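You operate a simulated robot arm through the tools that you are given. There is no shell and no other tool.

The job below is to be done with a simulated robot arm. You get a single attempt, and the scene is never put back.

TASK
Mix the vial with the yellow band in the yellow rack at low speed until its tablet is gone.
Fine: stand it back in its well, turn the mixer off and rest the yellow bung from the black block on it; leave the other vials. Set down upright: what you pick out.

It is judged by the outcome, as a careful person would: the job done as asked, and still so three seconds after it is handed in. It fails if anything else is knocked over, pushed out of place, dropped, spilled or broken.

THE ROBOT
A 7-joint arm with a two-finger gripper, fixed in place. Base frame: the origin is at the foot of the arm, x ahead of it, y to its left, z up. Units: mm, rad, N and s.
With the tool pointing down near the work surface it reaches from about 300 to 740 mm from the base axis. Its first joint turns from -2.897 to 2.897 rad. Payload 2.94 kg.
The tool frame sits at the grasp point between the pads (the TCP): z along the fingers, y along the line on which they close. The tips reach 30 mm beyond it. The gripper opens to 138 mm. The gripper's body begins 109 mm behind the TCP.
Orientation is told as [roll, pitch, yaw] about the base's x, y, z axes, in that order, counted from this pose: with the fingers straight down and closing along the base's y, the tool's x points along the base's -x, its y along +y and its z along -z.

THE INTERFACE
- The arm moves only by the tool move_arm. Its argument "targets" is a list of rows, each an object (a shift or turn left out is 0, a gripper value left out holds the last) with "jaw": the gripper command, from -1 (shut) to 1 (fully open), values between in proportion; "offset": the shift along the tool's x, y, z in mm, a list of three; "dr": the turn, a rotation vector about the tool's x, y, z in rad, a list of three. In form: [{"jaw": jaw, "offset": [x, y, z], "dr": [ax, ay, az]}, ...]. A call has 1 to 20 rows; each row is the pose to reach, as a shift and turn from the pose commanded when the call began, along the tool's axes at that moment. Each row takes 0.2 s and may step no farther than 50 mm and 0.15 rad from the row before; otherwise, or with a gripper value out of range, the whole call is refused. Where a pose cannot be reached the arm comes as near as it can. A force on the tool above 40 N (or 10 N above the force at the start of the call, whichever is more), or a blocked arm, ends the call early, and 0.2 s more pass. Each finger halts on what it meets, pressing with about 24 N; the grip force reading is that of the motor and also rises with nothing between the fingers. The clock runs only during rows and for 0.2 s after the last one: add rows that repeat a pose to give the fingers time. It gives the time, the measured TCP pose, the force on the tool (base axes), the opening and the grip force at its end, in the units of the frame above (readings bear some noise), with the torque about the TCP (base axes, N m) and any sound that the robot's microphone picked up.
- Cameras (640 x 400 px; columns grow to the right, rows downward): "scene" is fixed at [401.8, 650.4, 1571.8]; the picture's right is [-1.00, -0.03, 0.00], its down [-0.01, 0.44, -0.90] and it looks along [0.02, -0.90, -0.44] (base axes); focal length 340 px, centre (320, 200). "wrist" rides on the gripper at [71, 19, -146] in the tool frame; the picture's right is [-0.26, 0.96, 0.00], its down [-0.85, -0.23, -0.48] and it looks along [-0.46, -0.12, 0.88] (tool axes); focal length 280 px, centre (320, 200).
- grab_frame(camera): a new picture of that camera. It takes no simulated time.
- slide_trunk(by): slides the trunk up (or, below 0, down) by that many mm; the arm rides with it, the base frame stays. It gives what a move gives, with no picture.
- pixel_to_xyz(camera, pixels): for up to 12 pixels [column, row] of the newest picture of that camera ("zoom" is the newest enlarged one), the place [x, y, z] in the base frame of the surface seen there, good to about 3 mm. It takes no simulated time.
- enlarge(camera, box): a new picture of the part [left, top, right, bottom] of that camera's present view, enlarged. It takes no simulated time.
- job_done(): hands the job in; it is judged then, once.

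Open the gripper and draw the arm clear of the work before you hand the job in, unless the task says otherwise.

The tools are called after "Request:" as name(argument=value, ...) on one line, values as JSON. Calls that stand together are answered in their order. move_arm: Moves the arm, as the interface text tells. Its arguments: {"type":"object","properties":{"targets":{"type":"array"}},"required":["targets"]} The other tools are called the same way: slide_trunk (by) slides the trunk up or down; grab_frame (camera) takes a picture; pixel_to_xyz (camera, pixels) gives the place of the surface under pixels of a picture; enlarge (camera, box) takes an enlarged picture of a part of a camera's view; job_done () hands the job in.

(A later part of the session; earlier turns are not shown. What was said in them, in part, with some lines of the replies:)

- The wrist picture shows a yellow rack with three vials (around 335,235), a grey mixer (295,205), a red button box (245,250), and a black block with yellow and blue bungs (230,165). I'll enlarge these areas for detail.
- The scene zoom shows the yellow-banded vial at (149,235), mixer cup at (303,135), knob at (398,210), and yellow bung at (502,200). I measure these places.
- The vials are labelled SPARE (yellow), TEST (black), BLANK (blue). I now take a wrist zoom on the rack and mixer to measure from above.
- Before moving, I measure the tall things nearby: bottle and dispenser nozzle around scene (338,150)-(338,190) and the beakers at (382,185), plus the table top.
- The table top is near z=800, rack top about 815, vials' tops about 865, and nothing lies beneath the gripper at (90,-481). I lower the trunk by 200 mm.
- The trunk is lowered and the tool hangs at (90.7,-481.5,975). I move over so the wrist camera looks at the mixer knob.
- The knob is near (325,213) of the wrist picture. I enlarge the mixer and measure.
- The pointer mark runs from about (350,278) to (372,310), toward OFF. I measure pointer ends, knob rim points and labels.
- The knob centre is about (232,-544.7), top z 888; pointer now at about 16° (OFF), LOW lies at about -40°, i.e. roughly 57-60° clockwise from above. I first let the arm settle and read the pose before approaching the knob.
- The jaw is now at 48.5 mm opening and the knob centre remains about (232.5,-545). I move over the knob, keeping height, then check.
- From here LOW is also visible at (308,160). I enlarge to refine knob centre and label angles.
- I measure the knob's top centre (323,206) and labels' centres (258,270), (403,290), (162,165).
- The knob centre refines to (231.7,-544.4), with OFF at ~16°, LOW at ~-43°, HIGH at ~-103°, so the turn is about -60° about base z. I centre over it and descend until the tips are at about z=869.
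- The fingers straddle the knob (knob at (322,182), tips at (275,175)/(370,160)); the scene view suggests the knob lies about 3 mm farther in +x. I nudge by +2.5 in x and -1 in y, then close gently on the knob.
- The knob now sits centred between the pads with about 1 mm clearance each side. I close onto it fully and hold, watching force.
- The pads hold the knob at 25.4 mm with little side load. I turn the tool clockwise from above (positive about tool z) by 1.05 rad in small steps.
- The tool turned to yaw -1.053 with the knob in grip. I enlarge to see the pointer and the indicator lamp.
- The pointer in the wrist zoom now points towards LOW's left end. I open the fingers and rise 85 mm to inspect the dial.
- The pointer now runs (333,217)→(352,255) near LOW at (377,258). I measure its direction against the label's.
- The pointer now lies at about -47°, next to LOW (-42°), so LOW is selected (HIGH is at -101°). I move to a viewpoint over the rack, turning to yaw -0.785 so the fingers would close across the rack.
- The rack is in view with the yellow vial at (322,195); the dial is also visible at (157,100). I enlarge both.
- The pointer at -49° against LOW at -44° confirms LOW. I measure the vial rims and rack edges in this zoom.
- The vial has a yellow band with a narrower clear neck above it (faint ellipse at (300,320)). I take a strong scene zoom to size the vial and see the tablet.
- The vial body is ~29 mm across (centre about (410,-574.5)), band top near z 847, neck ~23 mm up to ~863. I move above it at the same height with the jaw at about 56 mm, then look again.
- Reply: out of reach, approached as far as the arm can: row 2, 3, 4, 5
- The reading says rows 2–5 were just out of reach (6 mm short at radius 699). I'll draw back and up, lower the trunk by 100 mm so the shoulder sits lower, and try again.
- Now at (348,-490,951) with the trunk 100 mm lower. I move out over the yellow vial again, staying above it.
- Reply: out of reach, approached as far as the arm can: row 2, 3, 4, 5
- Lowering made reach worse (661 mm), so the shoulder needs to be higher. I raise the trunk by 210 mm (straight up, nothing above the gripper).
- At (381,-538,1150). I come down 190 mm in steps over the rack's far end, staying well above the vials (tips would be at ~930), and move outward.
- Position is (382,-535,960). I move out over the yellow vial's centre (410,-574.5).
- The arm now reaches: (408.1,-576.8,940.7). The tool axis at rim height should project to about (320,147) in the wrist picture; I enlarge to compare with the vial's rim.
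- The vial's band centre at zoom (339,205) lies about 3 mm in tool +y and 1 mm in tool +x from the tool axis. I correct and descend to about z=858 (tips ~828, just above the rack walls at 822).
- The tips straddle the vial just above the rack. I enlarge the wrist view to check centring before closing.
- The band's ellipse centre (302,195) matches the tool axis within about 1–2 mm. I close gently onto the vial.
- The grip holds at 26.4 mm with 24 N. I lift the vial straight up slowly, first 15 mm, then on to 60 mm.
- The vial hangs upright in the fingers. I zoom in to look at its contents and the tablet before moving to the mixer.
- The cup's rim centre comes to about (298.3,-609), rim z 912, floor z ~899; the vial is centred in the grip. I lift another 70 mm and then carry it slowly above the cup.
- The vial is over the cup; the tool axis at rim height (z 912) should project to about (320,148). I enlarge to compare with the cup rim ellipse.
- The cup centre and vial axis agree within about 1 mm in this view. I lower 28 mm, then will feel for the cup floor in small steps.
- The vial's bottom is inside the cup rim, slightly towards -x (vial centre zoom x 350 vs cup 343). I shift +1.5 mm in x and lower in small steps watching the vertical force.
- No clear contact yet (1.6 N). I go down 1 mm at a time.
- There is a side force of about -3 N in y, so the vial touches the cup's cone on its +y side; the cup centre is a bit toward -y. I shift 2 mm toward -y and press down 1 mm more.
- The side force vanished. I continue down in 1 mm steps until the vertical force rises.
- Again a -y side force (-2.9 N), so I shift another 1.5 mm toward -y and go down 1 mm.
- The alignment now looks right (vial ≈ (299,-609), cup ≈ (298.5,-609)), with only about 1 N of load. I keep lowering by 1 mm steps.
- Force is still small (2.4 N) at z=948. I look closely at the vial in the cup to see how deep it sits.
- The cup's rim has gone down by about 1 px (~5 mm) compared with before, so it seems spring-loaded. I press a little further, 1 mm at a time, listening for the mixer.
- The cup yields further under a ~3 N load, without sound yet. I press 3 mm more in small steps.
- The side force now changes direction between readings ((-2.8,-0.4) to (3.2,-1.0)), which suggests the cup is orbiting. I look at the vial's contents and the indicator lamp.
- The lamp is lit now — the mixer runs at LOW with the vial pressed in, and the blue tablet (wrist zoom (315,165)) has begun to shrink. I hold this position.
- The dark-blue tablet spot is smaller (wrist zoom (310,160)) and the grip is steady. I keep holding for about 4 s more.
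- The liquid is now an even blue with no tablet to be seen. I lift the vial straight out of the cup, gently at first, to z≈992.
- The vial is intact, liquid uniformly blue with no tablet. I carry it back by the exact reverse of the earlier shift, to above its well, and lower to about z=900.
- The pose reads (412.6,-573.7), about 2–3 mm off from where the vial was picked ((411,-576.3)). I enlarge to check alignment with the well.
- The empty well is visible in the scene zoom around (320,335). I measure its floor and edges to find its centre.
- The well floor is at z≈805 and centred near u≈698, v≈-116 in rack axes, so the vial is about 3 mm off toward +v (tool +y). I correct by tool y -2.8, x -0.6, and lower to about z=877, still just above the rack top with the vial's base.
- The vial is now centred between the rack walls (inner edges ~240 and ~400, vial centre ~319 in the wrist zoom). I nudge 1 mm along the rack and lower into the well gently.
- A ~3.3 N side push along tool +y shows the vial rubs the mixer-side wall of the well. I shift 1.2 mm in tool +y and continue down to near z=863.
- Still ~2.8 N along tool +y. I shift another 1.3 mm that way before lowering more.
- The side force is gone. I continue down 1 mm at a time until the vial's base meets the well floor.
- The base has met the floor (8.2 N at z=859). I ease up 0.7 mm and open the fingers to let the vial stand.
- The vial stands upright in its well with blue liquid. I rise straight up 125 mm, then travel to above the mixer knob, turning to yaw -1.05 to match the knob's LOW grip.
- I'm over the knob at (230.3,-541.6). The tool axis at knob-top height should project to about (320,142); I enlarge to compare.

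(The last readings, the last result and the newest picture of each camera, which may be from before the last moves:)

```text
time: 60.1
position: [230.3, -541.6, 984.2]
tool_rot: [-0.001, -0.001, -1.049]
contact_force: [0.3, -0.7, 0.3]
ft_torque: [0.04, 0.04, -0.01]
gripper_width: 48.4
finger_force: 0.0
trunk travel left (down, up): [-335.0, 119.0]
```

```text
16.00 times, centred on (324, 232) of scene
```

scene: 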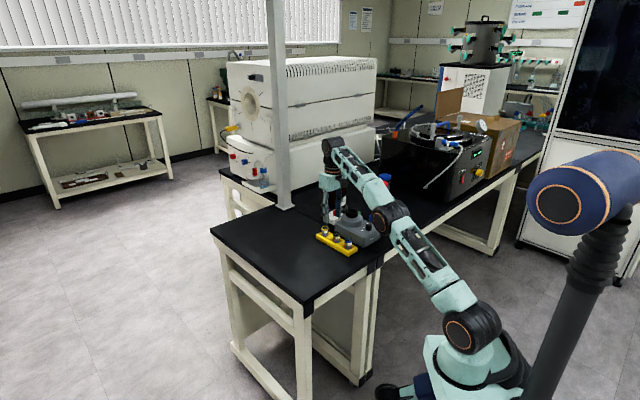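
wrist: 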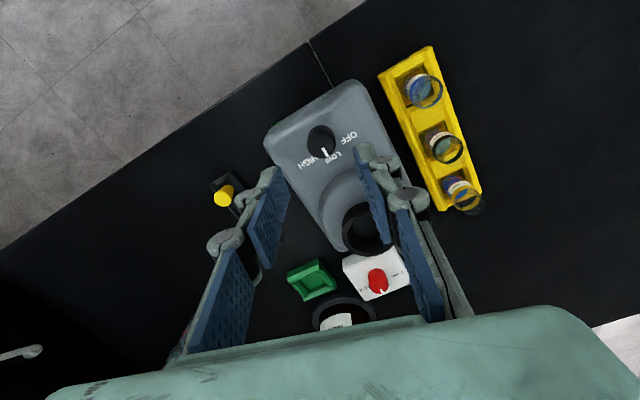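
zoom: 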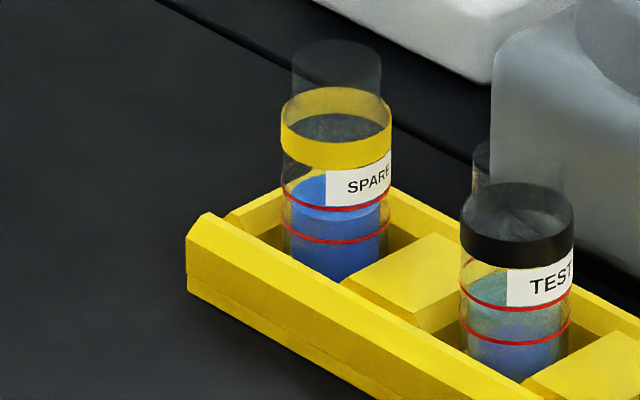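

The knob top's centre (328,215) is about 2.7 mm toward tool -x from my axis. I correct and descend to z≈897, then close on the knob.

Request:
move_arm(targets=[{"jaw": -0.3, "offset": [-2.7, 0.5, 20]}, {"jaw": -0.3, "offset": [-2.7, 0.5, 42]}, {"jaw": -0.3, "offset": [-2.7, 0.5, 62]}, {"jaw": -0.3, "offset": [-2.7, 0.5, 78]}, {"jaw": -0.3, "offset": [-2.7, 0.5, 87]}, {"jaw": -0.3, "offset": [-2.7, 0.5, 87]}, {"jaw": -0.5, "offset": [-2.7, 0.5, 87]}, {"jaw": -0.6, "offset": [-2.7, 0.5, 87]}])

Request:
enlarge(camera="wrist", box=[250, 130, 400, 230])

```text
time: 62.0
position: [234.9, -545.9, 896.3]
tool_rot: [0.002, 0.001, -1.05]
contact_force: [-0.4, -0.4, 1.0]
ft_torque: [0.03, -0.01, 0.01]
gripper_width: 27.8
finger_force: 0.6
trunk travel left (down, up): [-335.0, 119.0]
```

```text
4.00 times, centred on (325, 180) of wrist
```

zoom: 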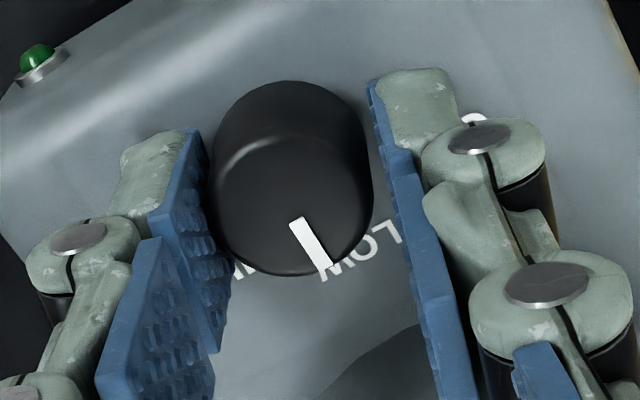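

The knob sits about 1.2 mm toward tool -y and 2 mm toward tool +x (centre (292,207) vs axis (302,218)). I correct this, then close on it.

Request:
move_arm(targets=[{"jaw": -0.6, "offset": [1.1, -0.6, 0]}, {"jaw": -0.6, "offset": [2.2, -1.2, 0]}, {"jaw": -0.6, "offset": [2.2, -1.2, 0]}, {"jaw": -0.75, "offset": [2.2, -1.2, 0]}, {"jaw": -0.9, "offset": [2.2, -1.2, 0]}, {"jaw": -1, "offset": [2.2, -1.2, 0]}, {"jaw": -1, "offset": [2.2, -1.2, 0]}])

```text
time: 63.5
position: [233.2, -544.4, 896.7]
tool_rot: [-0.001, -0.001, -1.052]
contact_force: [-0.8, -0.4, -0.2]
ft_torque: [-0.08, -0.1, 0.04]
gripper_width: 25.0
finger_force: 44.6
trunk travel left (down, up): [-335.0, 119.0]
```

The knob is gripped at 25.0 mm with hardly any side load. I turn it back counter-clockwise by 1.05 rad to OFF.

Request:
move_arm(targets=[{"jaw": -1, "dr": [0, 0, -0.12]}, {"jaw": -1, "dr": [0, 0, -0.24]}, {"jaw": -1, "dr": [0, 0, -0.36]}, {"jaw": -1, "dr": [0, 0, -0.48]}, {"jaw": -1, "dr": [0, 0, -0.6]}, {"jaw": -1, "dr": [0, 0, -0.72]}, {"jaw": -1, "dr": [0, 0, -0.84]}, {"jaw": -1, "dr": [0, 0, -0.96]}, {"jaw": -1, "dr": [0, 0, -1.05]}, {"jaw": -1, "dr": [0, 0, -1.05]}])

Request:
enlarge(camera="wrist", box=[250, 130, 400, 230])

```text
time: 65.8
position: [233.8, -544.4, 896.4]
tool_rot: [0.0, 0.0, 0.001]
contact_force: [5.4, -5.1, -4.6]
ft_torque: [-0.2, 0.06, 0.03]
gripper_width: 25.2
finger_force: 44.7
trunk travel left (down, up): [-335.0, 119.0]
```

```text
4.00 times, centred on (325, 180) of wrist
```

zoom: 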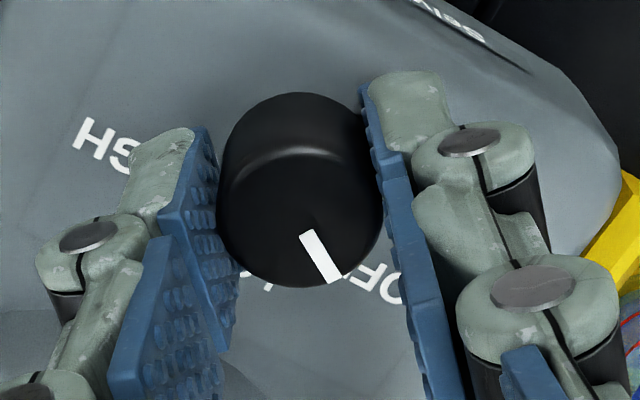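

The pointer is back as at the start (from (305,235) to (335,282), toward OFF). I open, rise 85 mm, and verify the dial.

Request:
move_arm(targets=[{"jaw": -0.6}, {"jaw": -0.4}, {"jaw": -0.3}, {"jaw": -0.3, "offset": [0, 0, -15]}, {"jaw": -0.3, "offset": [0, 0, -40]}, {"jaw": -0.3, "offset": [0, 0, -65]}, {"jaw": -0.3, "offset": [0, 0, -85]}, {"jaw": -0.3, "offset": [0, 0, -85]}])

Request:
grab_frame(camera="wrist")

Request:
enlarge(camera="wrist", box=[260, 110, 380, 185])

Request:
enlarge(camera="scene", box=[345, 205, 395, 245])

```text
time: 67.5
position: [234.6, -544.5, 983.0]
tool_rot: [0.0, -0.001, 0.0]
contact_force: [-0.9, 0.4, 0.0]
ft_torque: [-0.03, 0.01, -0.03]
gripper_width: 48.2
finger_force: 0.0
trunk travel left (down, up): [-335.0, 119.0]
```

```text
taken
```

wrist: 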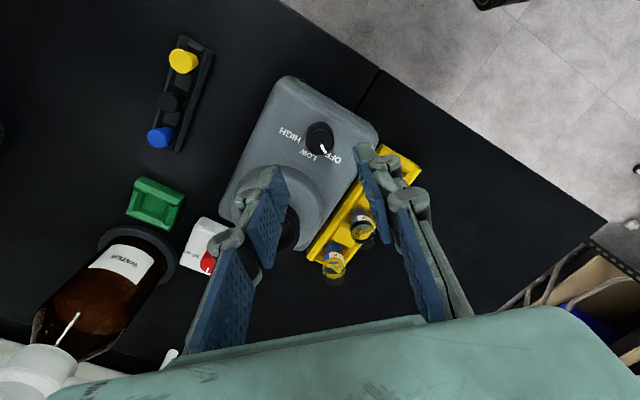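

```text
5.33 times, centred on (320, 148) of wrist
```

zoom: 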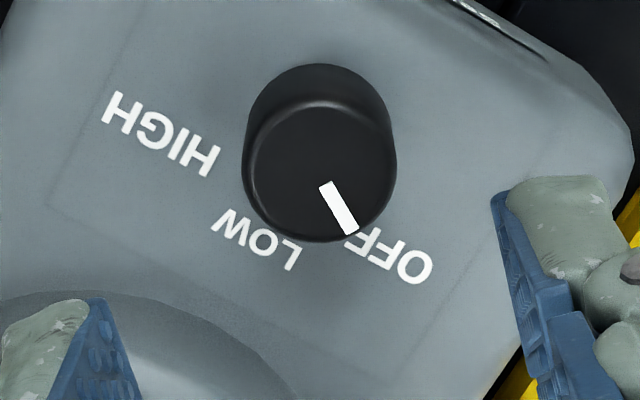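

```text
10.00 times, centred on (370, 225) of scene
```

zoom: 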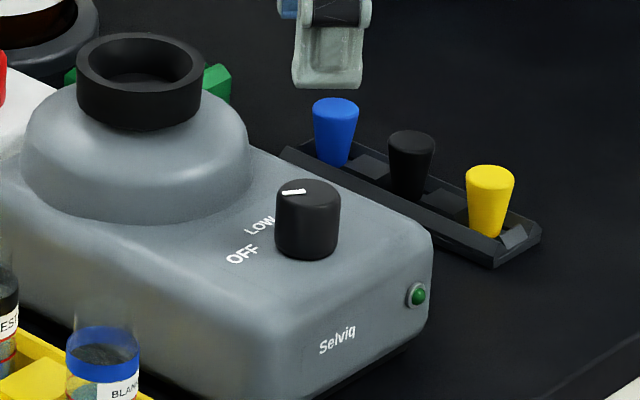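

The dial reads OFF and the lamp is dark. I take the same scene zoom as at the start to compare the pointer's angle exactly.

Request:
enlarge(camera="scene", box=[345, 212, 385, 240])

```text
14.29 times, centred on (365, 226) of scene
```

zoom: 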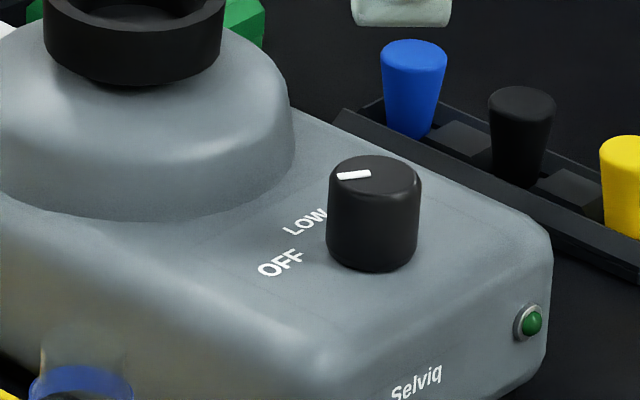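

The pointer mark (337,177)-(371,172) is identical to the starting picture, so the mixer is OFF. I now move above the yellow bung at about (142.5,-653.5), turning to yaw -0.785 so the fingers close across the block.

Request:
move_arm(targets=[{"jaw": -0.4, "offset": [15, -18, 0], "dr": [0, 0, 0.13]}, {"jaw": -0.4, "offset": [31, -36, 0], "dr": [0, 0, 0.26]}, {"jaw": -0.4, "offset": [46, -54, 0], "dr": [0, 0, 0.39]}, {"jaw": -0.4, "offset": [61, -73, 0], "dr": [0, 0, 0.52]}, {"jaw": -0.4, "offset": [77, -91, 0], "dr": [0, 0, 0.65]}, {"jaw": -0.4, "offset": [92, -109, 10], "dr": [0, 0, 0.785]}, {"jaw": -0.4, "offset": [92, -109, 30], "dr": [0, 0, 0.785]}, {"jaw": -0.4, "offset": [92, -109, 30], "dr": [0, 0, 0.785]}])

Request:
grab_frame(camera="wrist")

Request:
enlarge(camera="scene", box=[355, 200, 405, 240])

```text
time: 69.3
position: [140.5, -654.3, 951.4]
tool_rot: [-0.001, 0.001, -0.786]
contact_force: [0.5, 1.3, 0.6]
ft_torque: [0.02, 0.0, 0.0]
gripper_width: 41.6
finger_force: 0.0
trunk travel left (down, up): [-335.0, 119.0]
```

```text
taken
```

wrist: 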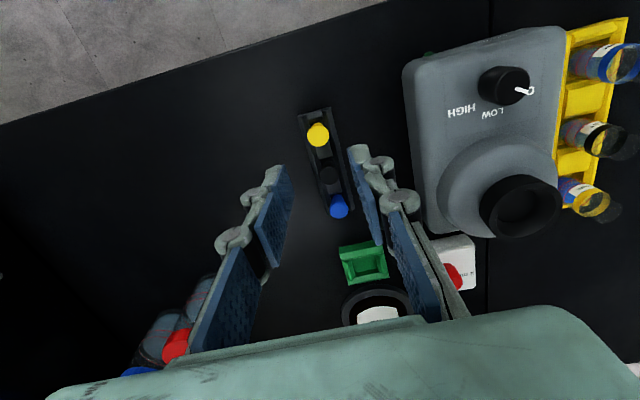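

```text
10.00 times, centred on (380, 220) of scene
```

zoom: 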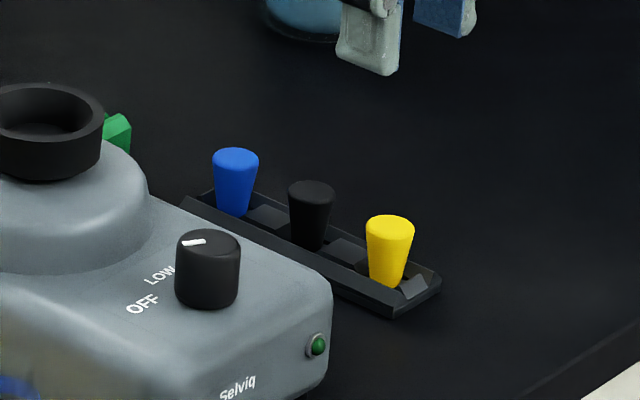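

The yellow bung is at (318,133) in the wrist picture, and the tool axis at its top height projects to about (320,135). I enlarge to fine-tune.

Request:
enlarge(camera="wrist", box=[290, 105, 360, 165])

Request:
pixel_to_xyz(camera="zoom", pixels=[[306, 170], [306, 200], [240, 170], [370, 170], [306, 120], [306, 235], [360, 300], [430, 200], [230, 200], [340, 350], [270, 90], [400, 300]])

```text
6.67 times, centred on (325, 135) of wrist
```

zoom: 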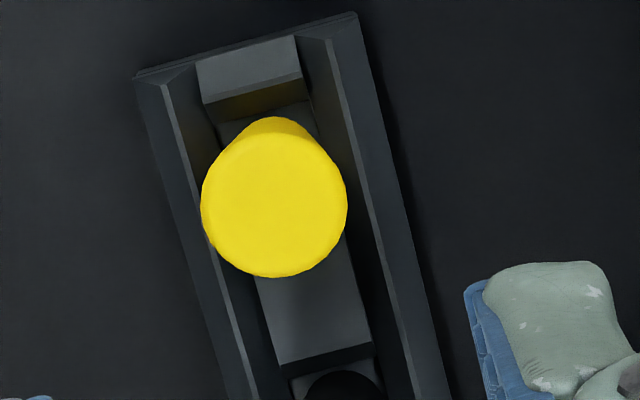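

```text
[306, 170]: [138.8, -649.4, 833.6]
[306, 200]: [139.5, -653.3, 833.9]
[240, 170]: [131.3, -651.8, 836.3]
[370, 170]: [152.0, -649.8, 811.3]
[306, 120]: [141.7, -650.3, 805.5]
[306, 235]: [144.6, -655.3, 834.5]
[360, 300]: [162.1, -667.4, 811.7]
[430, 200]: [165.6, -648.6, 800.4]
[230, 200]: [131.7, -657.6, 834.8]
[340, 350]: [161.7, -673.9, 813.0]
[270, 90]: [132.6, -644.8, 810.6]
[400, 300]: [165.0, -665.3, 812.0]
```

The bung's top (z≈834, ~21 mm across, centre (274,206) in the zoom) is about 2 mm toward tool -y from the axis. I correct and descend so the tips are at about z=824, above the block (812).

Request:
move_arm(targets=[{"jaw": -0.4, "offset": [-0.2, -2.2, 20]}, {"jaw": -0.4, "offset": [-0.2, -2.2, 42]}, {"jaw": -0.4, "offset": [-0.2, -2.2, 64]}, {"jaw": -0.4, "offset": [-0.2, -2.2, 80]}, {"jaw": -0.4, "offset": [-0.2, -2.2, 90]}, {"jaw": -0.4, "offset": [-0.2, -2.2, 97]}, {"jaw": -0.4, "offset": [-0.2, -2.2, 97]}])

Request:
enlarge(camera="wrist", box=[250, 130, 400, 240])

Request:
enlarge(camera="scene", box=[365, 205, 405, 240])

```text
time: 71.0
position: [140.5, -655.4, 852.3]
tool_rot: [0.001, -0.002, -0.786]
contact_force: [0.7, -0.4, 0.1]
ft_torque: [-0.05, 0.01, -0.01]
gripper_width: 41.4
finger_force: 0.1
trunk travel left (down, up): [-335.0, 119.0]
```

```text
3.64 times, centred on (325, 185) of wrist
```

zoom: 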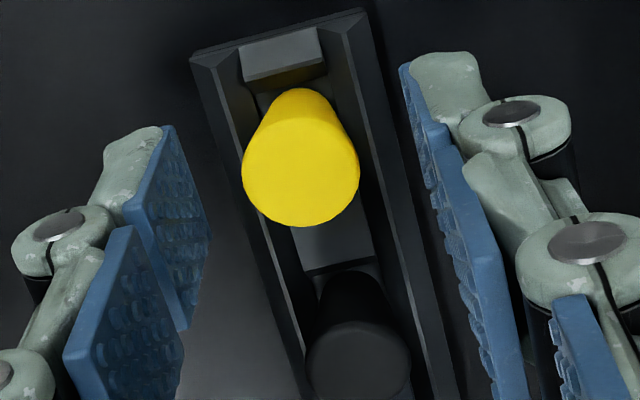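

```text
11.43 times, centred on (385, 222) of scene
```

zoom: 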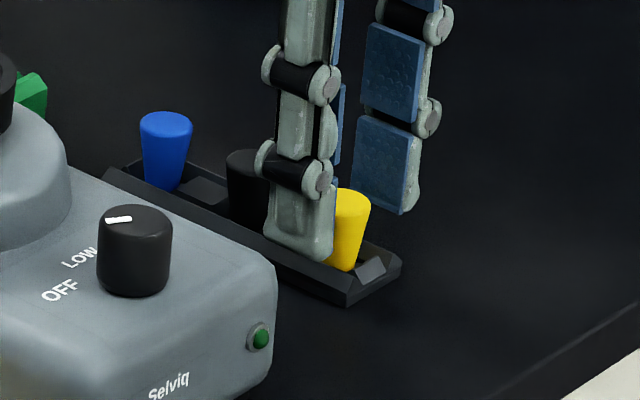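

The bung is centred between the pads within about 1 mm. I nudge 1 mm in tool +x and close on it.

Request:
move_arm(targets=[{"jaw": -0.5, "offset": [1, -0.3, 0]}, {"jaw": -0.6, "offset": [1, -0.3, 0]}, {"jaw": -0.7, "offset": [1, -0.3, 0]}, {"jaw": -0.8, "offset": [1, -0.3, 0]}, {"jaw": -0.95, "offset": [1, -0.3, 0]}, {"jaw": -0.95, "offset": [1, -0.3, 0]}])

Request:
enlarge(camera="wrist", box=[250, 130, 400, 240])

Request:
enlarge(camera="scene", box=[375, 210, 405, 240])

```text
time: 72.3
position: [139.0, -656.2, 854.7]
tool_rot: [0.001, -0.001, -0.786]
contact_force: [0.4, 0.2, -0.4]
ft_torque: [0.02, 0.0, 0.01]
gripper_width: 16.2
finger_force: 24.0
trunk travel left (down, up): [-335.0, 119.0]
```

```text
3.64 times, centred on (325, 185) of wrist
```

zoom: 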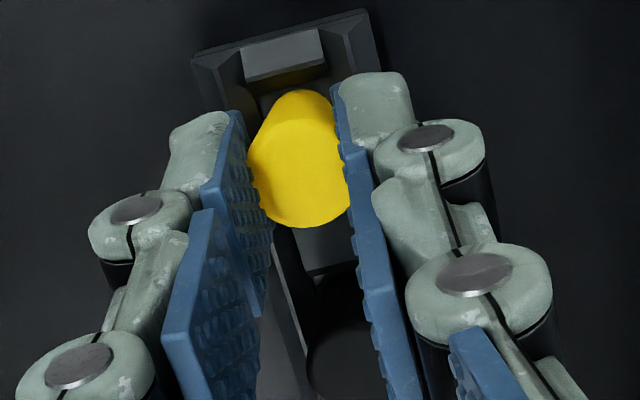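

```text
13.33 times, centred on (390, 225) of scene
```

zoom: 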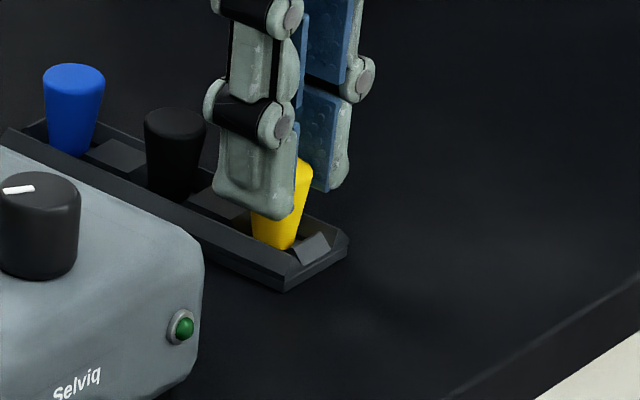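

The bung is gripped at 16.2 mm opening with 24 N. I lift it straight up, first slowly, then check.

Request:
move_arm(targets=[{"jaw": -0.95, "offset": [0, 0, -4]}, {"jaw": -0.95, "offset": [0, 0, -10]}, {"jaw": -0.95, "offset": [0, 0, -20]}, {"jaw": -0.95, "offset": [0, 0, -35]}, {"jaw": -0.95, "offset": [0, 0, -50]}, {"jaw": -0.95, "offset": [0, 0, -50]}])

Request:
enlarge(camera="wrist", box=[250, 130, 400, 240])

Request:
enlarge(camera="scene", box=[375, 195, 405, 240])

```text
time: 73.8
position: [138.6, -654.4, 902.8]
tool_rot: [0.0, 0.0, -0.785]
contact_force: [-0.5, -0.5, 1.2]
ft_torque: [-0.01, -0.01, 0.03]
gripper_width: 16.5
finger_force: 24.2
trunk travel left (down, up): [-335.0, 119.0]
```

```text
3.64 times, centred on (325, 185) of wrist
```

zoom: 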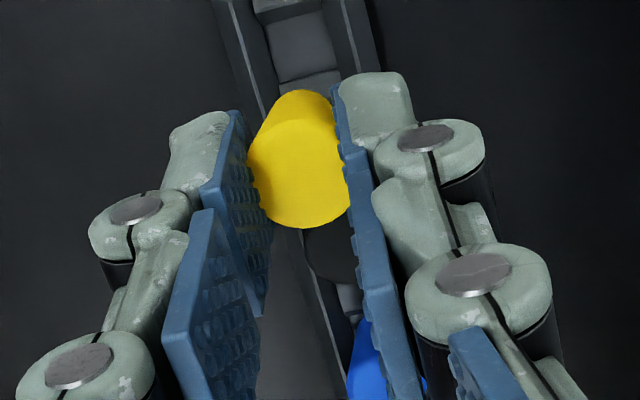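

```text
8.89 times, centred on (390, 218) of scene
```

zoom: 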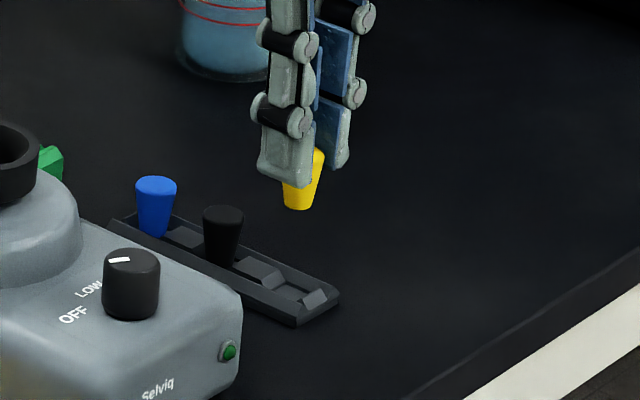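

The bung is held upright, its base about 48 mm below the TCP. I lift to z≈985 and carry it across, above the mixer, to over the vial at (411.5,-576.5).

Request:
move_arm(targets=[{"jaw": -0.95, "offset": [0, 0, -20]}, {"jaw": -0.95, "offset": [0, 0, -45]}, {"jaw": -0.95, "offset": [0, 0, -70]}, {"jaw": -0.95, "offset": [0, 0, -83]}, {"jaw": -0.95, "offset": [-7, 12, -83]}, {"jaw": -0.95, "offset": [-18, 33, -83]}, {"jaw": -0.95, "offset": [-33, 60, -83]}, {"jaw": -0.95, "offset": [-50, 90, -83]}, {"jaw": -0.95, "offset": [-67, 120, -83]}, {"jaw": -0.95, "offset": [-84, 150, -83]}, {"jaw": -0.95, "offset": [-100, 180, -83]}, {"jaw": -0.95, "offset": [-115, 207, -83]}, {"jaw": -0.95, "offset": [-128, 230, -83]}, {"jaw": -0.95, "offset": [-135, 243, -83]}, {"jaw": -0.95, "offset": [-137.9, 248, -83]}, {"jaw": -0.95, "offset": [-137.9, 248, -83]}, {"jaw": -0.95, "offset": [-137.9, 248, -83]}])

Request:
grab_frame(camera="wrist")

Request:
enlarge(camera="scene", box=[300, 195, 350, 245])

```text
time: 77.3
position: [409.9, -578.2, 987.6]
tool_rot: [0.0, 0.001, -0.786]
contact_force: [0.5, 0.1, 0.1]
ft_torque: [0.01, 0.01, 0.01]
gripper_width: 16.3
finger_force: 23.9
trunk travel left (down, up): [-335.0, 119.0]
```

```text
taken
```

wrist: 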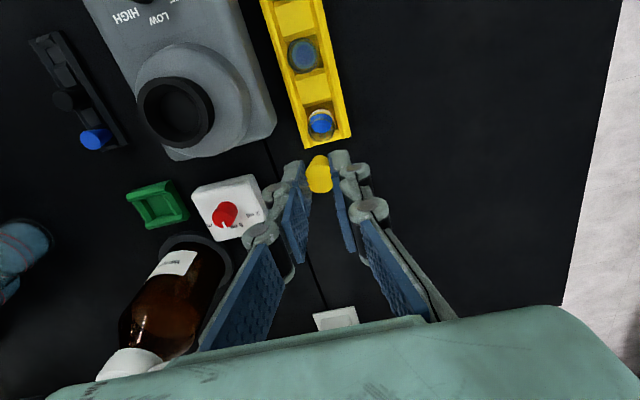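

```text
8.00 times, centred on (325, 220) of scene
```

zoom: 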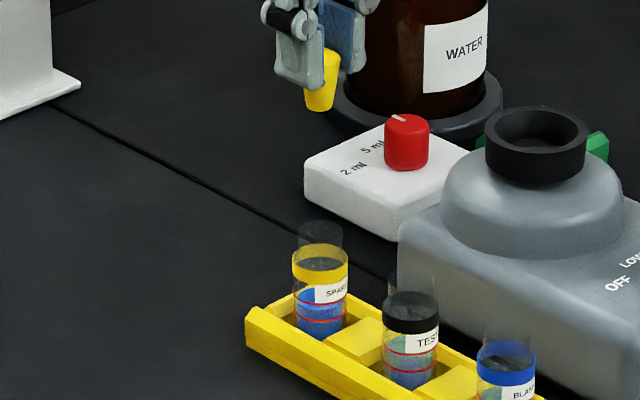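

Scene zoom shows bung (x≈322) and vial neck (x≈321) aligned in x. I enlarge the wrist view to compare the vial's rim with the expected tool axis point (320,133).

Request:
enlarge(camera="wrist", box=[285, 95, 355, 200])

Request:
enlarge(camera="scene", box=[314, 195, 336, 240])

Request:
enlarge(camera="wrist", box=[300, 105, 345, 145])

```text
3.81 times, centred on (320, 148) of wrist
```

zoom: 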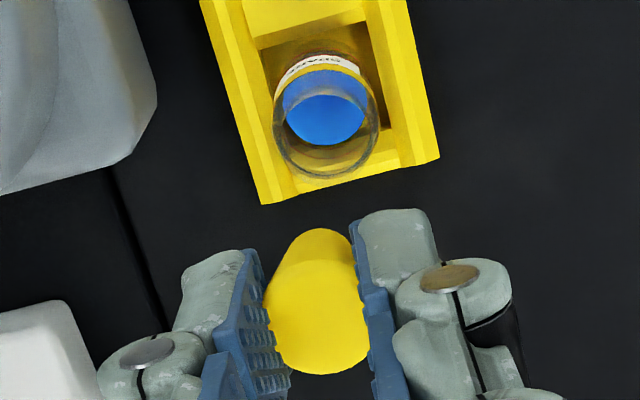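

```text
8.89 times, centred on (325, 218) of scene
```

zoom: 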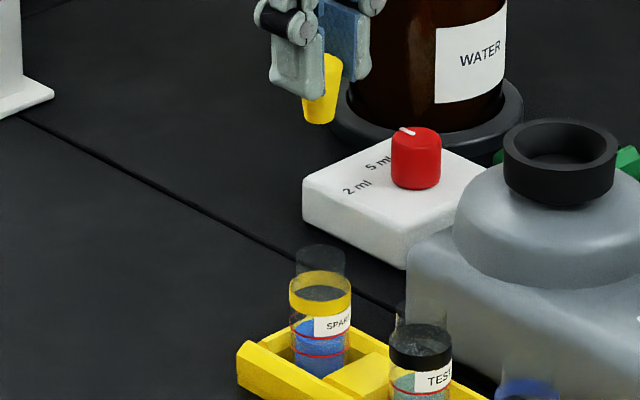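

```text
10.00 times, centred on (322, 125) of wrist
```

zoom: 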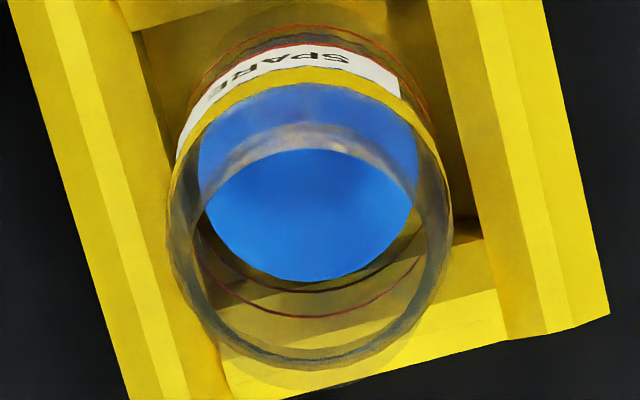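

Vial and tool axes agree within ~1 mm; the bung itself sits about 1 mm toward tool -y and -x. I shift tool (+1,+1.3) and lower to z≈925, leaving the bung's base about 13 mm above the rim.

Request:
move_arm(targets=[{"jaw": -0.95, "offset": [1, 1.3, 15]}, {"jaw": -0.95, "offset": [1, 1.3, 32]}, {"jaw": -0.95, "offset": [1, 1.3, 48]}, {"jaw": -0.95, "offset": [1, 1.3, 60]}, {"jaw": -0.95, "offset": [1, 1.3, 60]}, {"jaw": -0.95, "offset": [1, 1.3, 60]}])

Request:
enlarge(camera="wrist", box=[285, 120, 355, 200])

Request:
enlarge(camera="scene", box=[312, 205, 338, 240])

```text
time: 78.8
position: [409.4, -574.3, 928.3]
tool_rot: [0.0, 0.001, -0.786]
contact_force: [-0.2, -0.3, 0.8]
ft_torque: [0.01, 0.03, -0.02]
gripper_width: 16.0
finger_force: 23.6
trunk travel left (down, up): [-335.0, 119.0]
```

```text
5.00 times, centred on (320, 160) of wrist
```

zoom: 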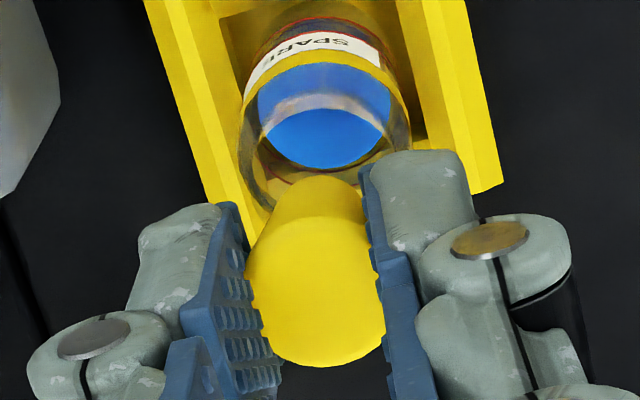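

```text
11.43 times, centred on (325, 222) of scene
```

zoom: 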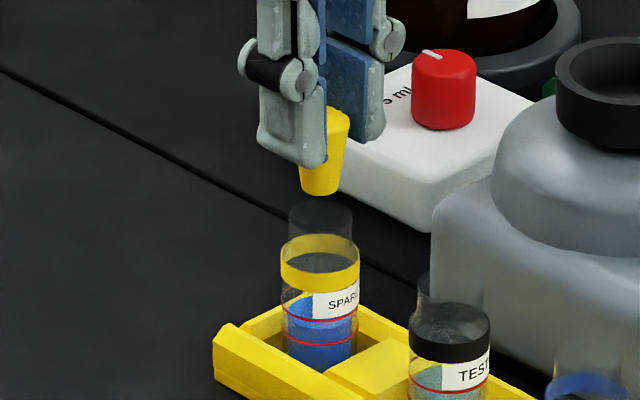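

The bung's axis is about 1.4 mm off the vial's axis in both tool directions (bung centre (316,293), vial centre (324,138)). I correct tool (+1.4,+1.4) and lower slowly by 20 mm, so its narrow end just enters the neck.

Request:
move_arm(targets=[{"jaw": -0.95, "offset": [1.4, 1.4, 0]}, {"jaw": -0.95, "offset": [1.4, 1.4, 5]}, {"jaw": -0.95, "offset": [1.4, 1.4, 10]}, {"jaw": -0.95, "offset": [1.4, 1.4, 15]}, {"jaw": -0.95, "offset": [1.4, 1.4, 18]}, {"jaw": -0.95, "offset": [1.4, 1.4, 20]}, {"jaw": -0.95, "offset": [1.4, 1.4, 20]}])

Request:
enlarge(camera="scene", box=[315, 210, 335, 235])

Request:
enlarge(camera="wrist", box=[285, 120, 355, 200])

```text
time: 80.3
position: [410.4, -573.9, 910.4]
tool_rot: [0.0, -0.006, -0.785]
contact_force: [-0.1, 0.8, 12.1]
ft_torque: [0.0, -0.01, 0.02]
gripper_width: 15.9
finger_force: 23.6
trunk travel left (down, up): [-335.0, 119.0]
```

```text
16.00 times, centred on (325, 222) of scene
```

zoom: 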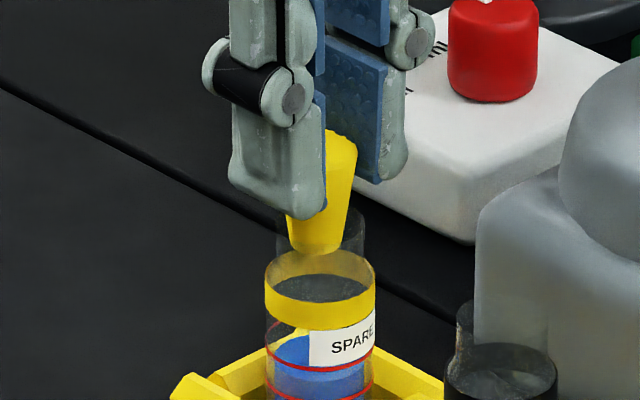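

```text
5.00 times, centred on (320, 160) of wrist
```

zoom: 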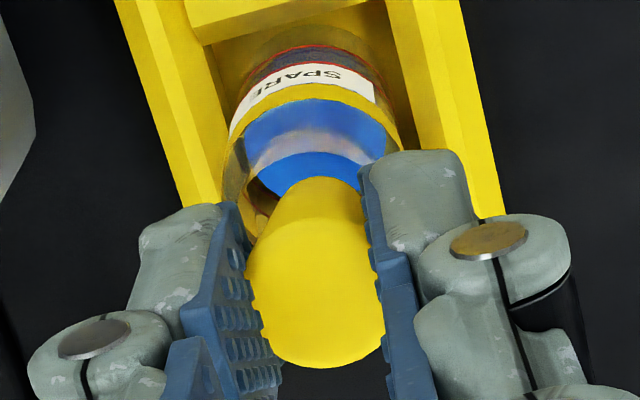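

There's a 12 N upward force at z=910 with no torque, so the bung already meets the vial's mouth. I ease up 1.5 mm and look closely before pressing any further.

Request:
move_arm(targets=[{"jaw": -0.95, "offset": [0, 0, -1]}, {"jaw": -0.95, "offset": [0, 0, -1.5]}, {"jaw": -0.95, "offset": [0, 0, -1.5]}])

Request:
enlarge(camera="scene", box=[318, 214, 332, 232])

Request:
enlarge(camera="wrist", box=[300, 135, 345, 185])

```text
time: 81.2
position: [411.9, -572.0, 909.6]
tool_rot: [-0.001, -0.002, -0.786]
contact_force: [-0.5, -1.4, 8.6]
ft_torque: [-0.06, 0.02, -0.02]
gripper_width: 16.0
finger_force: 23.6
trunk travel left (down, up): [-335.0, 119.0]
```

```text
16.00 times, centred on (325, 223) of scene
```

zoom: 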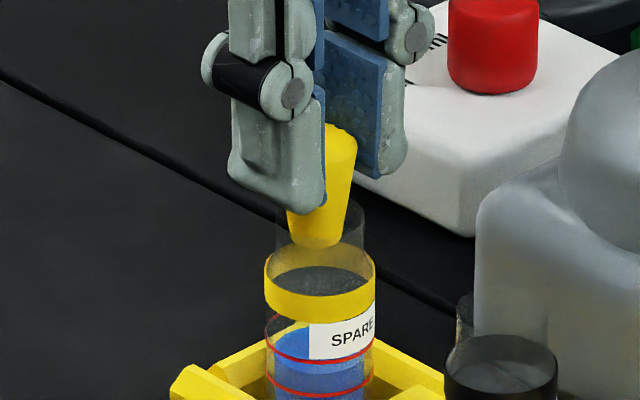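

```text
8.00 times, centred on (322, 160) of wrist
```

zoom: 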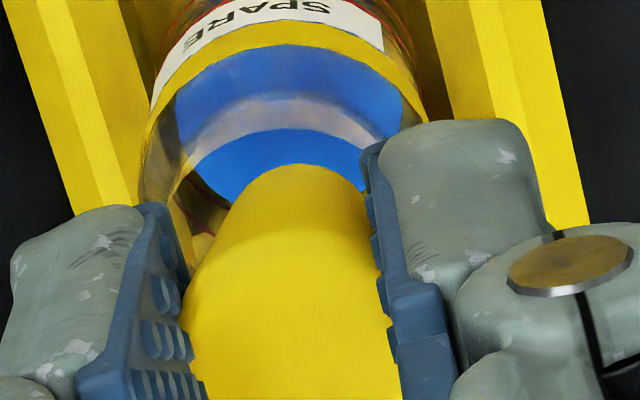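

The bung's narrow end is about 5–8 mm inside the mouth (bung base centre row ~233 vs rim centre ~207 in the zoom) with a slight -y side force. I raise 3 mm, shift ~1.2 mm toward -y, and lower again to feel whether it seats deeper.

Request:
move_arm(targets=[{"jaw": -0.95, "offset": [0, 0, -1.5]}, {"jaw": -0.95, "offset": [0, 0, -3]}, {"jaw": -0.95, "offset": [-0.8, -0.8, -3]}, {"jaw": -0.95, "offset": [-0.8, -0.8, -3]}])

```text
time: 82.2
position: [410.5, -574.7, 912.3]
tool_rot: [0.0, 0.002, -0.786]
contact_force: [-0.1, -0.3, -0.3]
ft_torque: [0.0, 0.01, -0.02]
gripper_width: 16.2
finger_force: 24.2
trunk travel left (down, up): [-335.0, 119.0]
```

Forces are zero at z=912.3. I now lower in half-millimetre steps and read the force.

Request:
move_arm(targets=[{"jaw": -0.95, "offset": [0, 0, 0.7]}, {"jaw": -0.95, "offset": [0, 0, 1.4]}, {"jaw": -0.95, "offset": [0, 0, 2]}, {"jaw": -0.95, "offset": [0, 0, 2]}])

Request:
enlarge(camera="scene", box=[318, 214, 332, 232])

```text
time: 83.2
position: [412.7, -574.0, 910.5]
tool_rot: [0.0, 0.0, -0.785]
contact_force: [-0.8, 0.0, 0.6]
ft_torque: [0.02, 0.0, -0.01]
gripper_width: 15.8
finger_force: 23.5
trunk travel left (down, up): [-335.0, 119.0]
```

```text
16.00 times, centred on (325, 223) of scene
```

zoom: 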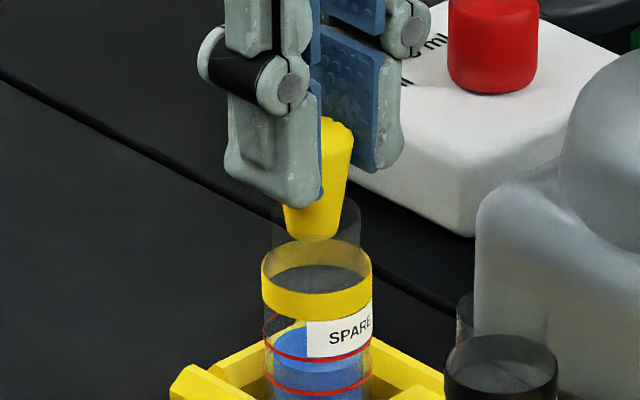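

The vial followed the bung by ~0.8 mm sideways, so the bung really sits inside its mouth. I lower a little more to re-seat it and see the force.

Request:
move_arm(targets=[{"jaw": -0.95, "offset": [0, 0, 0.7]}, {"jaw": -0.95, "offset": [0, 0, 1.4]}, {"jaw": -0.95, "offset": [0, 0, 1.4]}])

```text
time: 84.0
position: [412.4, -574.4, 910.6]
tool_rot: [0.0, -0.001, -0.785]
contact_force: [-1.0, 0.7, 4.6]
ft_torque: [0.04, 0.04, 0.0]
gripper_width: 15.9
finger_force: 23.7
trunk travel left (down, up): [-335.0, 119.0]
```

Contact again at the same height (4.6 N at z≈910.5), so this is its seat in the mouth. I check both views before letting go.

Request:
enlarge(camera="scene", box=[316, 212, 334, 240])

Request:
enlarge(camera="wrist", box=[285, 120, 355, 200])

```text
14.29 times, centred on (325, 226) of scene
```

zoom: 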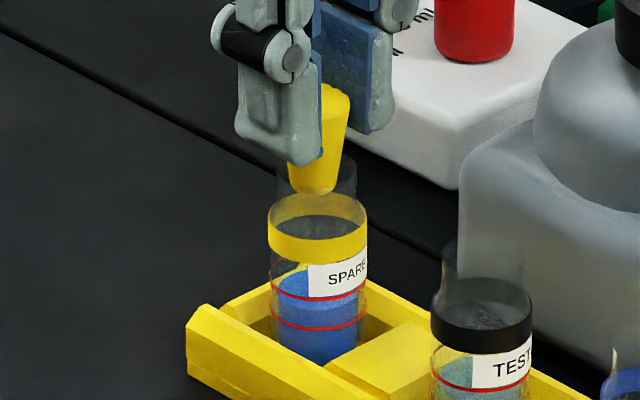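

```text
5.00 times, centred on (320, 160) of wrist
```

zoom: 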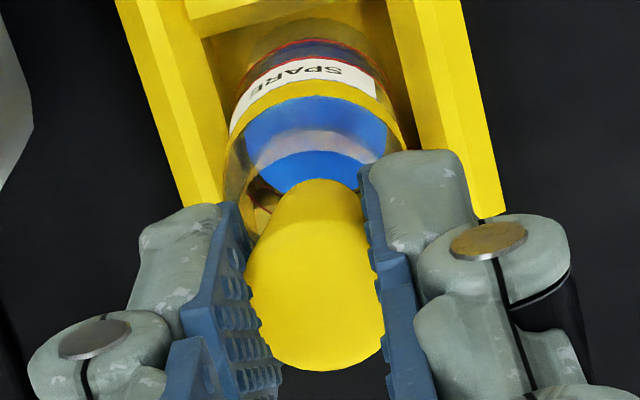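

Both views show the bung upright and coaxial with the vial (within ~0.6 mm), its end seated in the mouth. I open the fingers gradually without moving the arm.

Request:
move_arm(targets=[{"jaw": -0.85}, {"jaw": -0.8}, {"jaw": -0.76}, {"jaw": -0.72}, {"jaw": -0.66}, {"jaw": -0.6}, {"jaw": -0.6}])

Request:
enlarge(camera="scene", box=[316, 212, 334, 240])

Request:
enlarge(camera="wrist", box=[285, 120, 355, 200])

```text
time: 85.5
position: [412.0, -574.6, 909.9]
tool_rot: [0.001, -0.001, -0.784]
contact_force: [0.5, -0.2, 0.1]
ft_torque: [0.0, -0.02, -0.02]
gripper_width: 27.7
finger_force: 0.1
trunk travel left (down, up): [-335.0, 119.0]
```

```text
14.29 times, centred on (325, 226) of scene
```

zoom: 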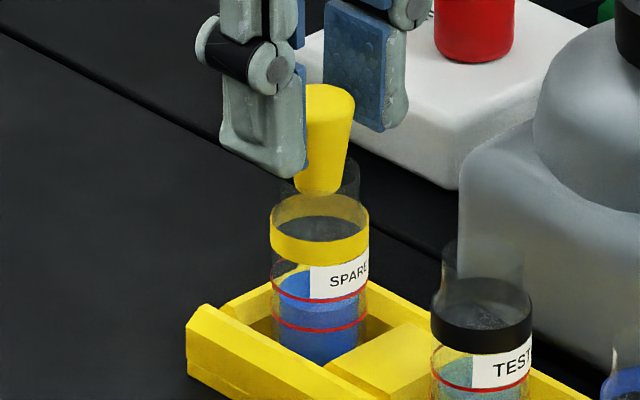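

```text
5.00 times, centred on (320, 160) of wrist
```

zoom: 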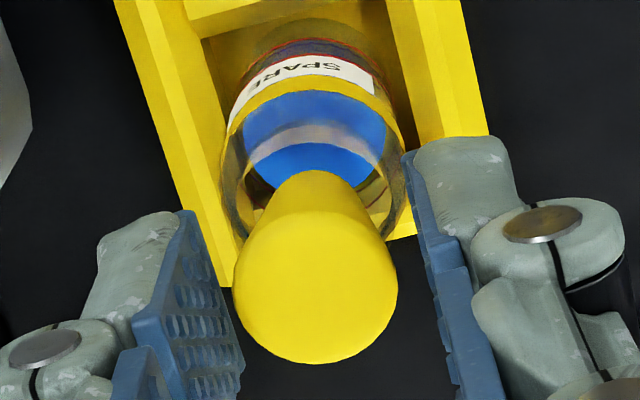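

The bung stays standing on the vial with the fingers open at 27.7 mm. I measure the bung's top and check how it sits.

Request:
pixel_to_xyz(camera="zoom", pixels=[[315, 290], [315, 250], [315, 330], [260, 290], [370, 290], [315, 190], [240, 150], [400, 150], [320, 100]])

Request:
enlarge(camera="scene", box=[320, 216, 330, 230])

```text
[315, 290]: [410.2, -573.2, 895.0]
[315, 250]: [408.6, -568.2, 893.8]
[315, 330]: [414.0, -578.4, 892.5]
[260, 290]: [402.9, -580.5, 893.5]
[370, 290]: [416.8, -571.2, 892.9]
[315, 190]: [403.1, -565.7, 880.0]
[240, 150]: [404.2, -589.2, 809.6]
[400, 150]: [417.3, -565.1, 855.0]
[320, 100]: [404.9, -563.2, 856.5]
```

```text
16.00 times, centred on (325, 223) of scene
```

zoom: 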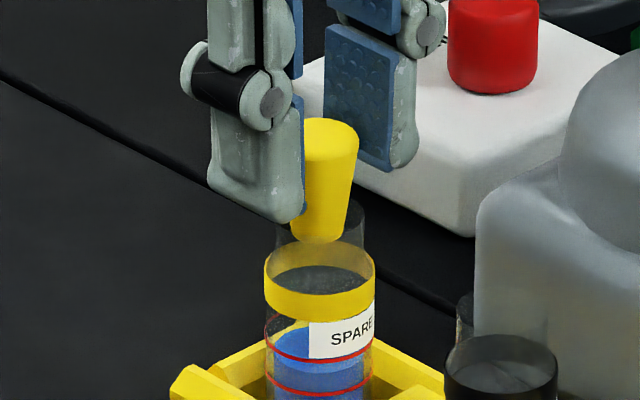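

The bung's top is at z≈893.5. I look at the TEST vial at the same scale to judge the neck's rim height for comparison.

Request:
enlarge(camera="scene", box=[326, 222, 342, 236])

```text
16.00 times, centred on (334, 229) of scene
```

zoom: 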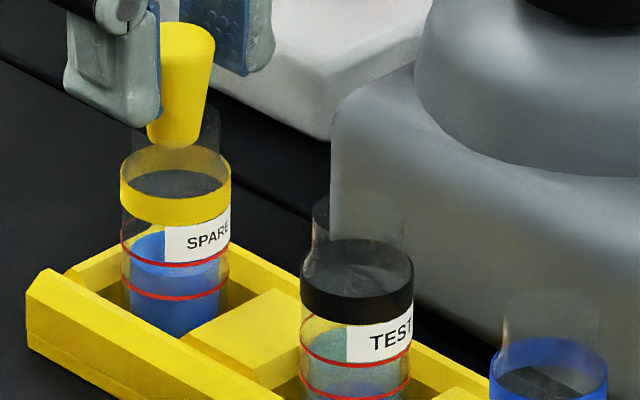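

The bung's end is about 4.5 mm below the rim line, i.e. seated in the mouth and upright. I open wider and rise straight up clear of it.

Request:
move_arm(targets=[{"jaw": -0.5}, {"jaw": -0.35}, {"jaw": -0.3}, {"jaw": -0.3, "offset": [0, 0, -10]}, {"jaw": -0.3, "offset": [0, 0, -25]}, {"jaw": -0.3, "offset": [0, 0, -45]}, {"jaw": -0.3, "offset": [0, 0, -70]}, {"jaw": -0.3, "offset": [0, 0, -100]}, {"jaw": -0.3, "offset": [0, 0, -100]}])

Request:
grab_frame(camera="wrist")

Request:
enlarge(camera="scene", box=[305, 200, 405, 250])

Request:
enlarge(camera="scene", box=[316, 214, 340, 240])

```text
time: 87.5
position: [410.7, -574.9, 1010.7]
tool_rot: [0.001, 0.0, -0.785]
contact_force: [0.1, -1.1, -0.1]
ft_torque: [0.0, -0.04, 0.04]
gripper_width: 48.2
finger_force: 0.0
trunk travel left (down, up): [-335.0, 119.0]
```

```text
taken
```

wrist: 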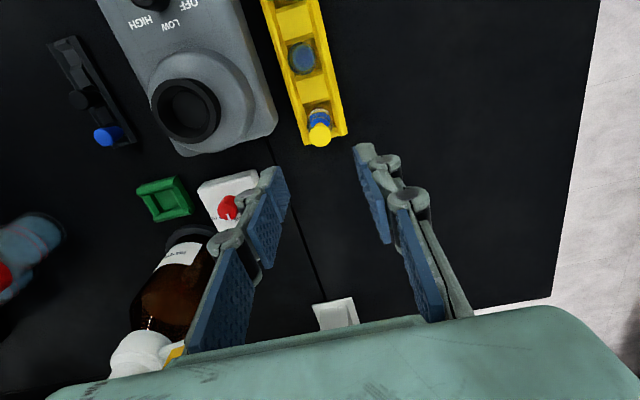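

```text
6.40 times, centred on (355, 225) of scene
```

zoom: 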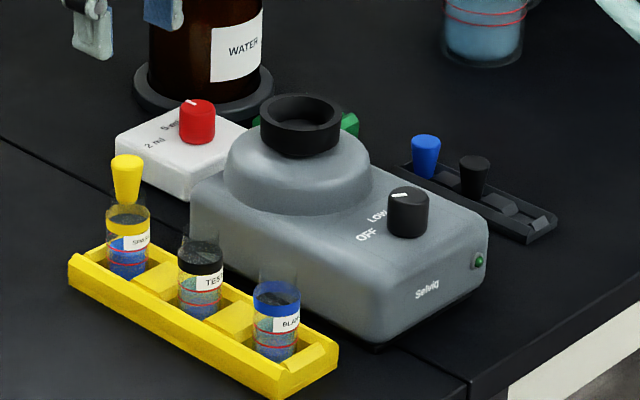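

```text
15.38 times, centred on (328, 227) of scene
```

zoom: 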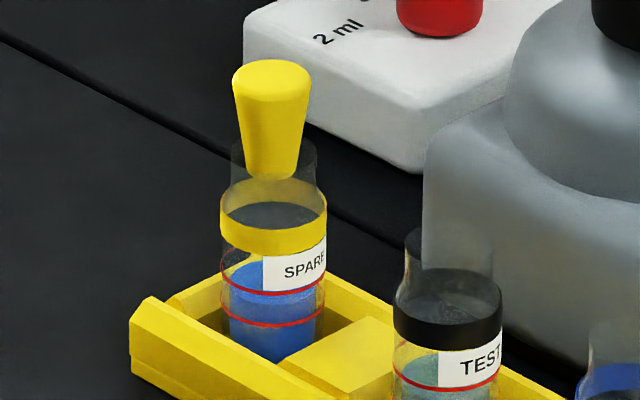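

The bung rests upright in the vial's neck, the dial reads OFF, the lamp is dark, and nothing else has moved. I draw the arm back and up clear of the work, opening the gripper, and let a few seconds pass.

Request:
move_arm(targets=[{"jaw": -0.3, "offset": [0, 0, -40]}, {"jaw": 0.2, "offset": [40, -5, -60]}, {"jaw": 0.6, "offset": [80, -10, -70]}, {"jaw": 1, "offset": [120, -15, -80]}, {"jaw": 1, "offset": [160, -20, -80]}, {"jaw": 1, "offset": [200, -25, -80]}, {"jaw": 1, "offset": [200, -25, -80]}, {"jaw": 1, "offset": [200, -25, -80]}, {"jaw": 1, "offset": [200, -25, -80]}, {"jaw": 1, "offset": [200, -25, -80]}, {"jaw": 1, "offset": [200, -25, -80]}, {"jaw": 1, "offset": [200, -25, -80]}, {"jaw": 1, "offset": [200, -25, -80]}, {"jaw": 1, "offset": [200, -25, -80]}])

Request:
grab_frame(camera="scene")

Request:
enlarge(camera="scene", box=[305, 195, 405, 260])

Request:
enlarge(camera="scene", box=[316, 214, 340, 240])

```text
time: 90.5
position: [322.2, -583.1, 1125.9]
tool_rot: [-0.001, 0.001, -0.785]
contact_force: [0.7, -0.5, 0.6]
ft_torque: [0.01, 0.01, -0.02]
gripper_width: 137.9
finger_force: 0.3
out of reach, approached as far as the arm can: row 1, 2, 3, 4, 5, 6, 7, 8, 9, 10, 11, 12, 13, 14
trunk travel left (down, up): [-335.0, 119.0]
```

```text
taken
```

scene: 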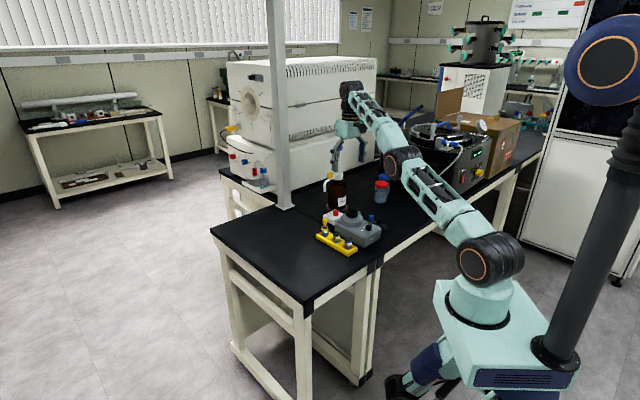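

```text
6.15 times, centred on (355, 228) of scene
```

zoom: 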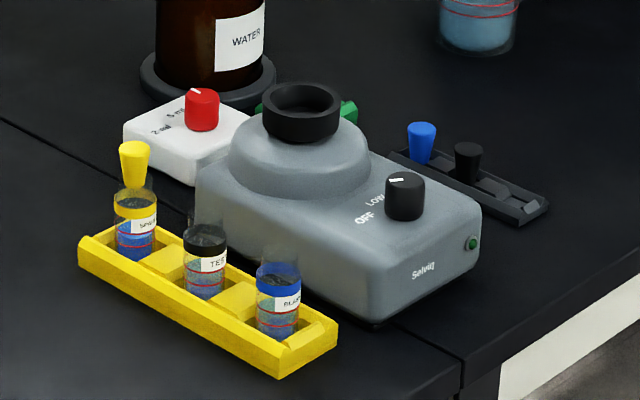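

```text
15.38 times, centred on (328, 227) of scene
```

zoom: 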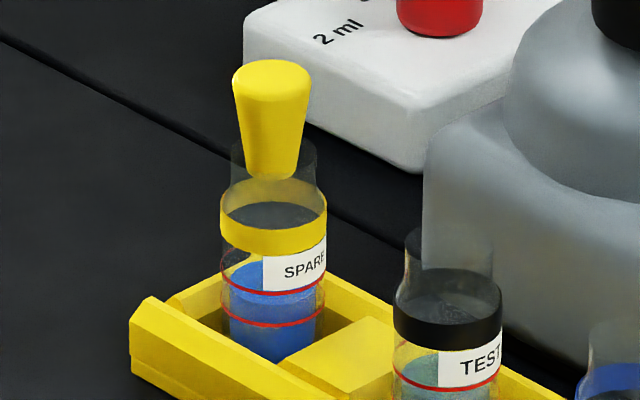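

Nothing changed over three seconds: bung upright in the SPARE vial, mixer OFF. The arm stopped high at (322,-583,1126); I pull it farther back from over the work.

Request:
move_arm(targets=[{"jaw": 1, "offset": [40, 0, 0]}, {"jaw": 1, "offset": [80, 0, 20]}, {"jaw": 1, "offset": [120, 0, 30]}, {"jaw": 1, "offset": [150, 0, 30]}, {"jaw": 1, "offset": [150, 0, 30]}])

Request:
grab_frame(camera="scene")

Request:
enlarge(camera="scene", box=[305, 195, 405, 260])

```text
time: 91.8
position: [250.3, -609.4, 1134.2]
tool_rot: [0.0, -0.001, -0.783]
contact_force: [-0.6, 0.1, -0.4]
ft_torque: [0.0, -0.01, -0.01]
gripper_width: 138.0
finger_force: 0.0
out of reach, approached as far as the arm can: row 1, 2, 3, 4, 5
trunk travel left (down, up): [-335.0, 119.0]
```

```text
taken
```

scene: 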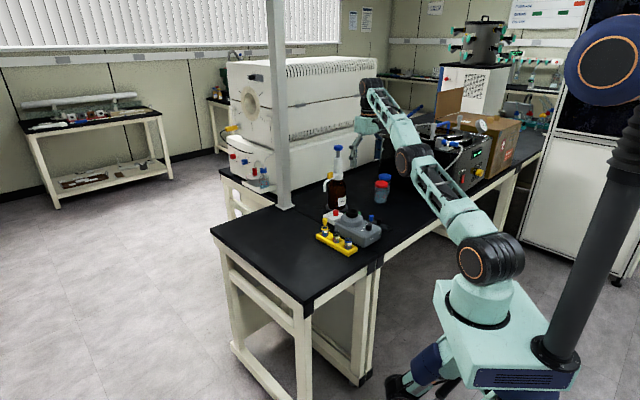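

```text
6.15 times, centred on (355, 228) of scene
```

zoom: 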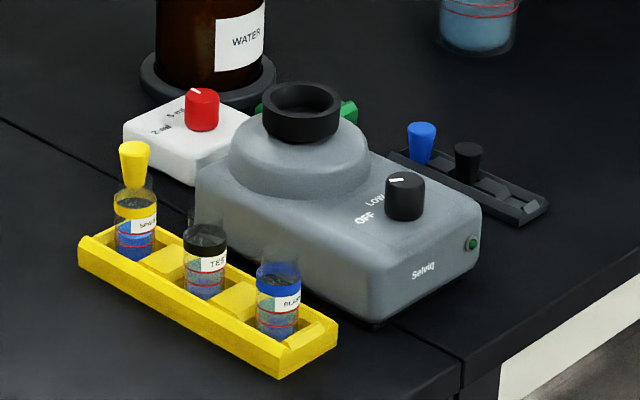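

The arm is high and clear of the bench with the gripper open. The yellow-banded vial stands in its well with its tablet dissolved and the yellow bung resting upright in its mouth. The mixer is OFF with its lamp dark, and everything else is in place, so I hand the job in.

Request:
job_done()

```text
The job is handed in.
```

The job is handed in: the yellow-banded vial (labelled SPARE) was mixed at LOW until its tablet was gone.

- **Mixing:** The mixer only ran once the vial was pressed into the cup, which I could tell from its lamp lighting. I held the vial there for about six seconds. The liquid turned an even blue and no tablet was left to see.
- **Vial:** It is back upright in its own well.
- **Mixer:** The knob is back at OFF, matching its starting position, and the lamp is dark.
- **Bung:** The yellow bung stands upright in the vial's mouth, about 4–5 mm deep. It did not move over the roughly four seconds I watched it after the fingers drew away.
- **Everything else:** The other vials and bungs, the rack and the water bottle look as they did at the start. The arm is high above the bench with the gripper open.
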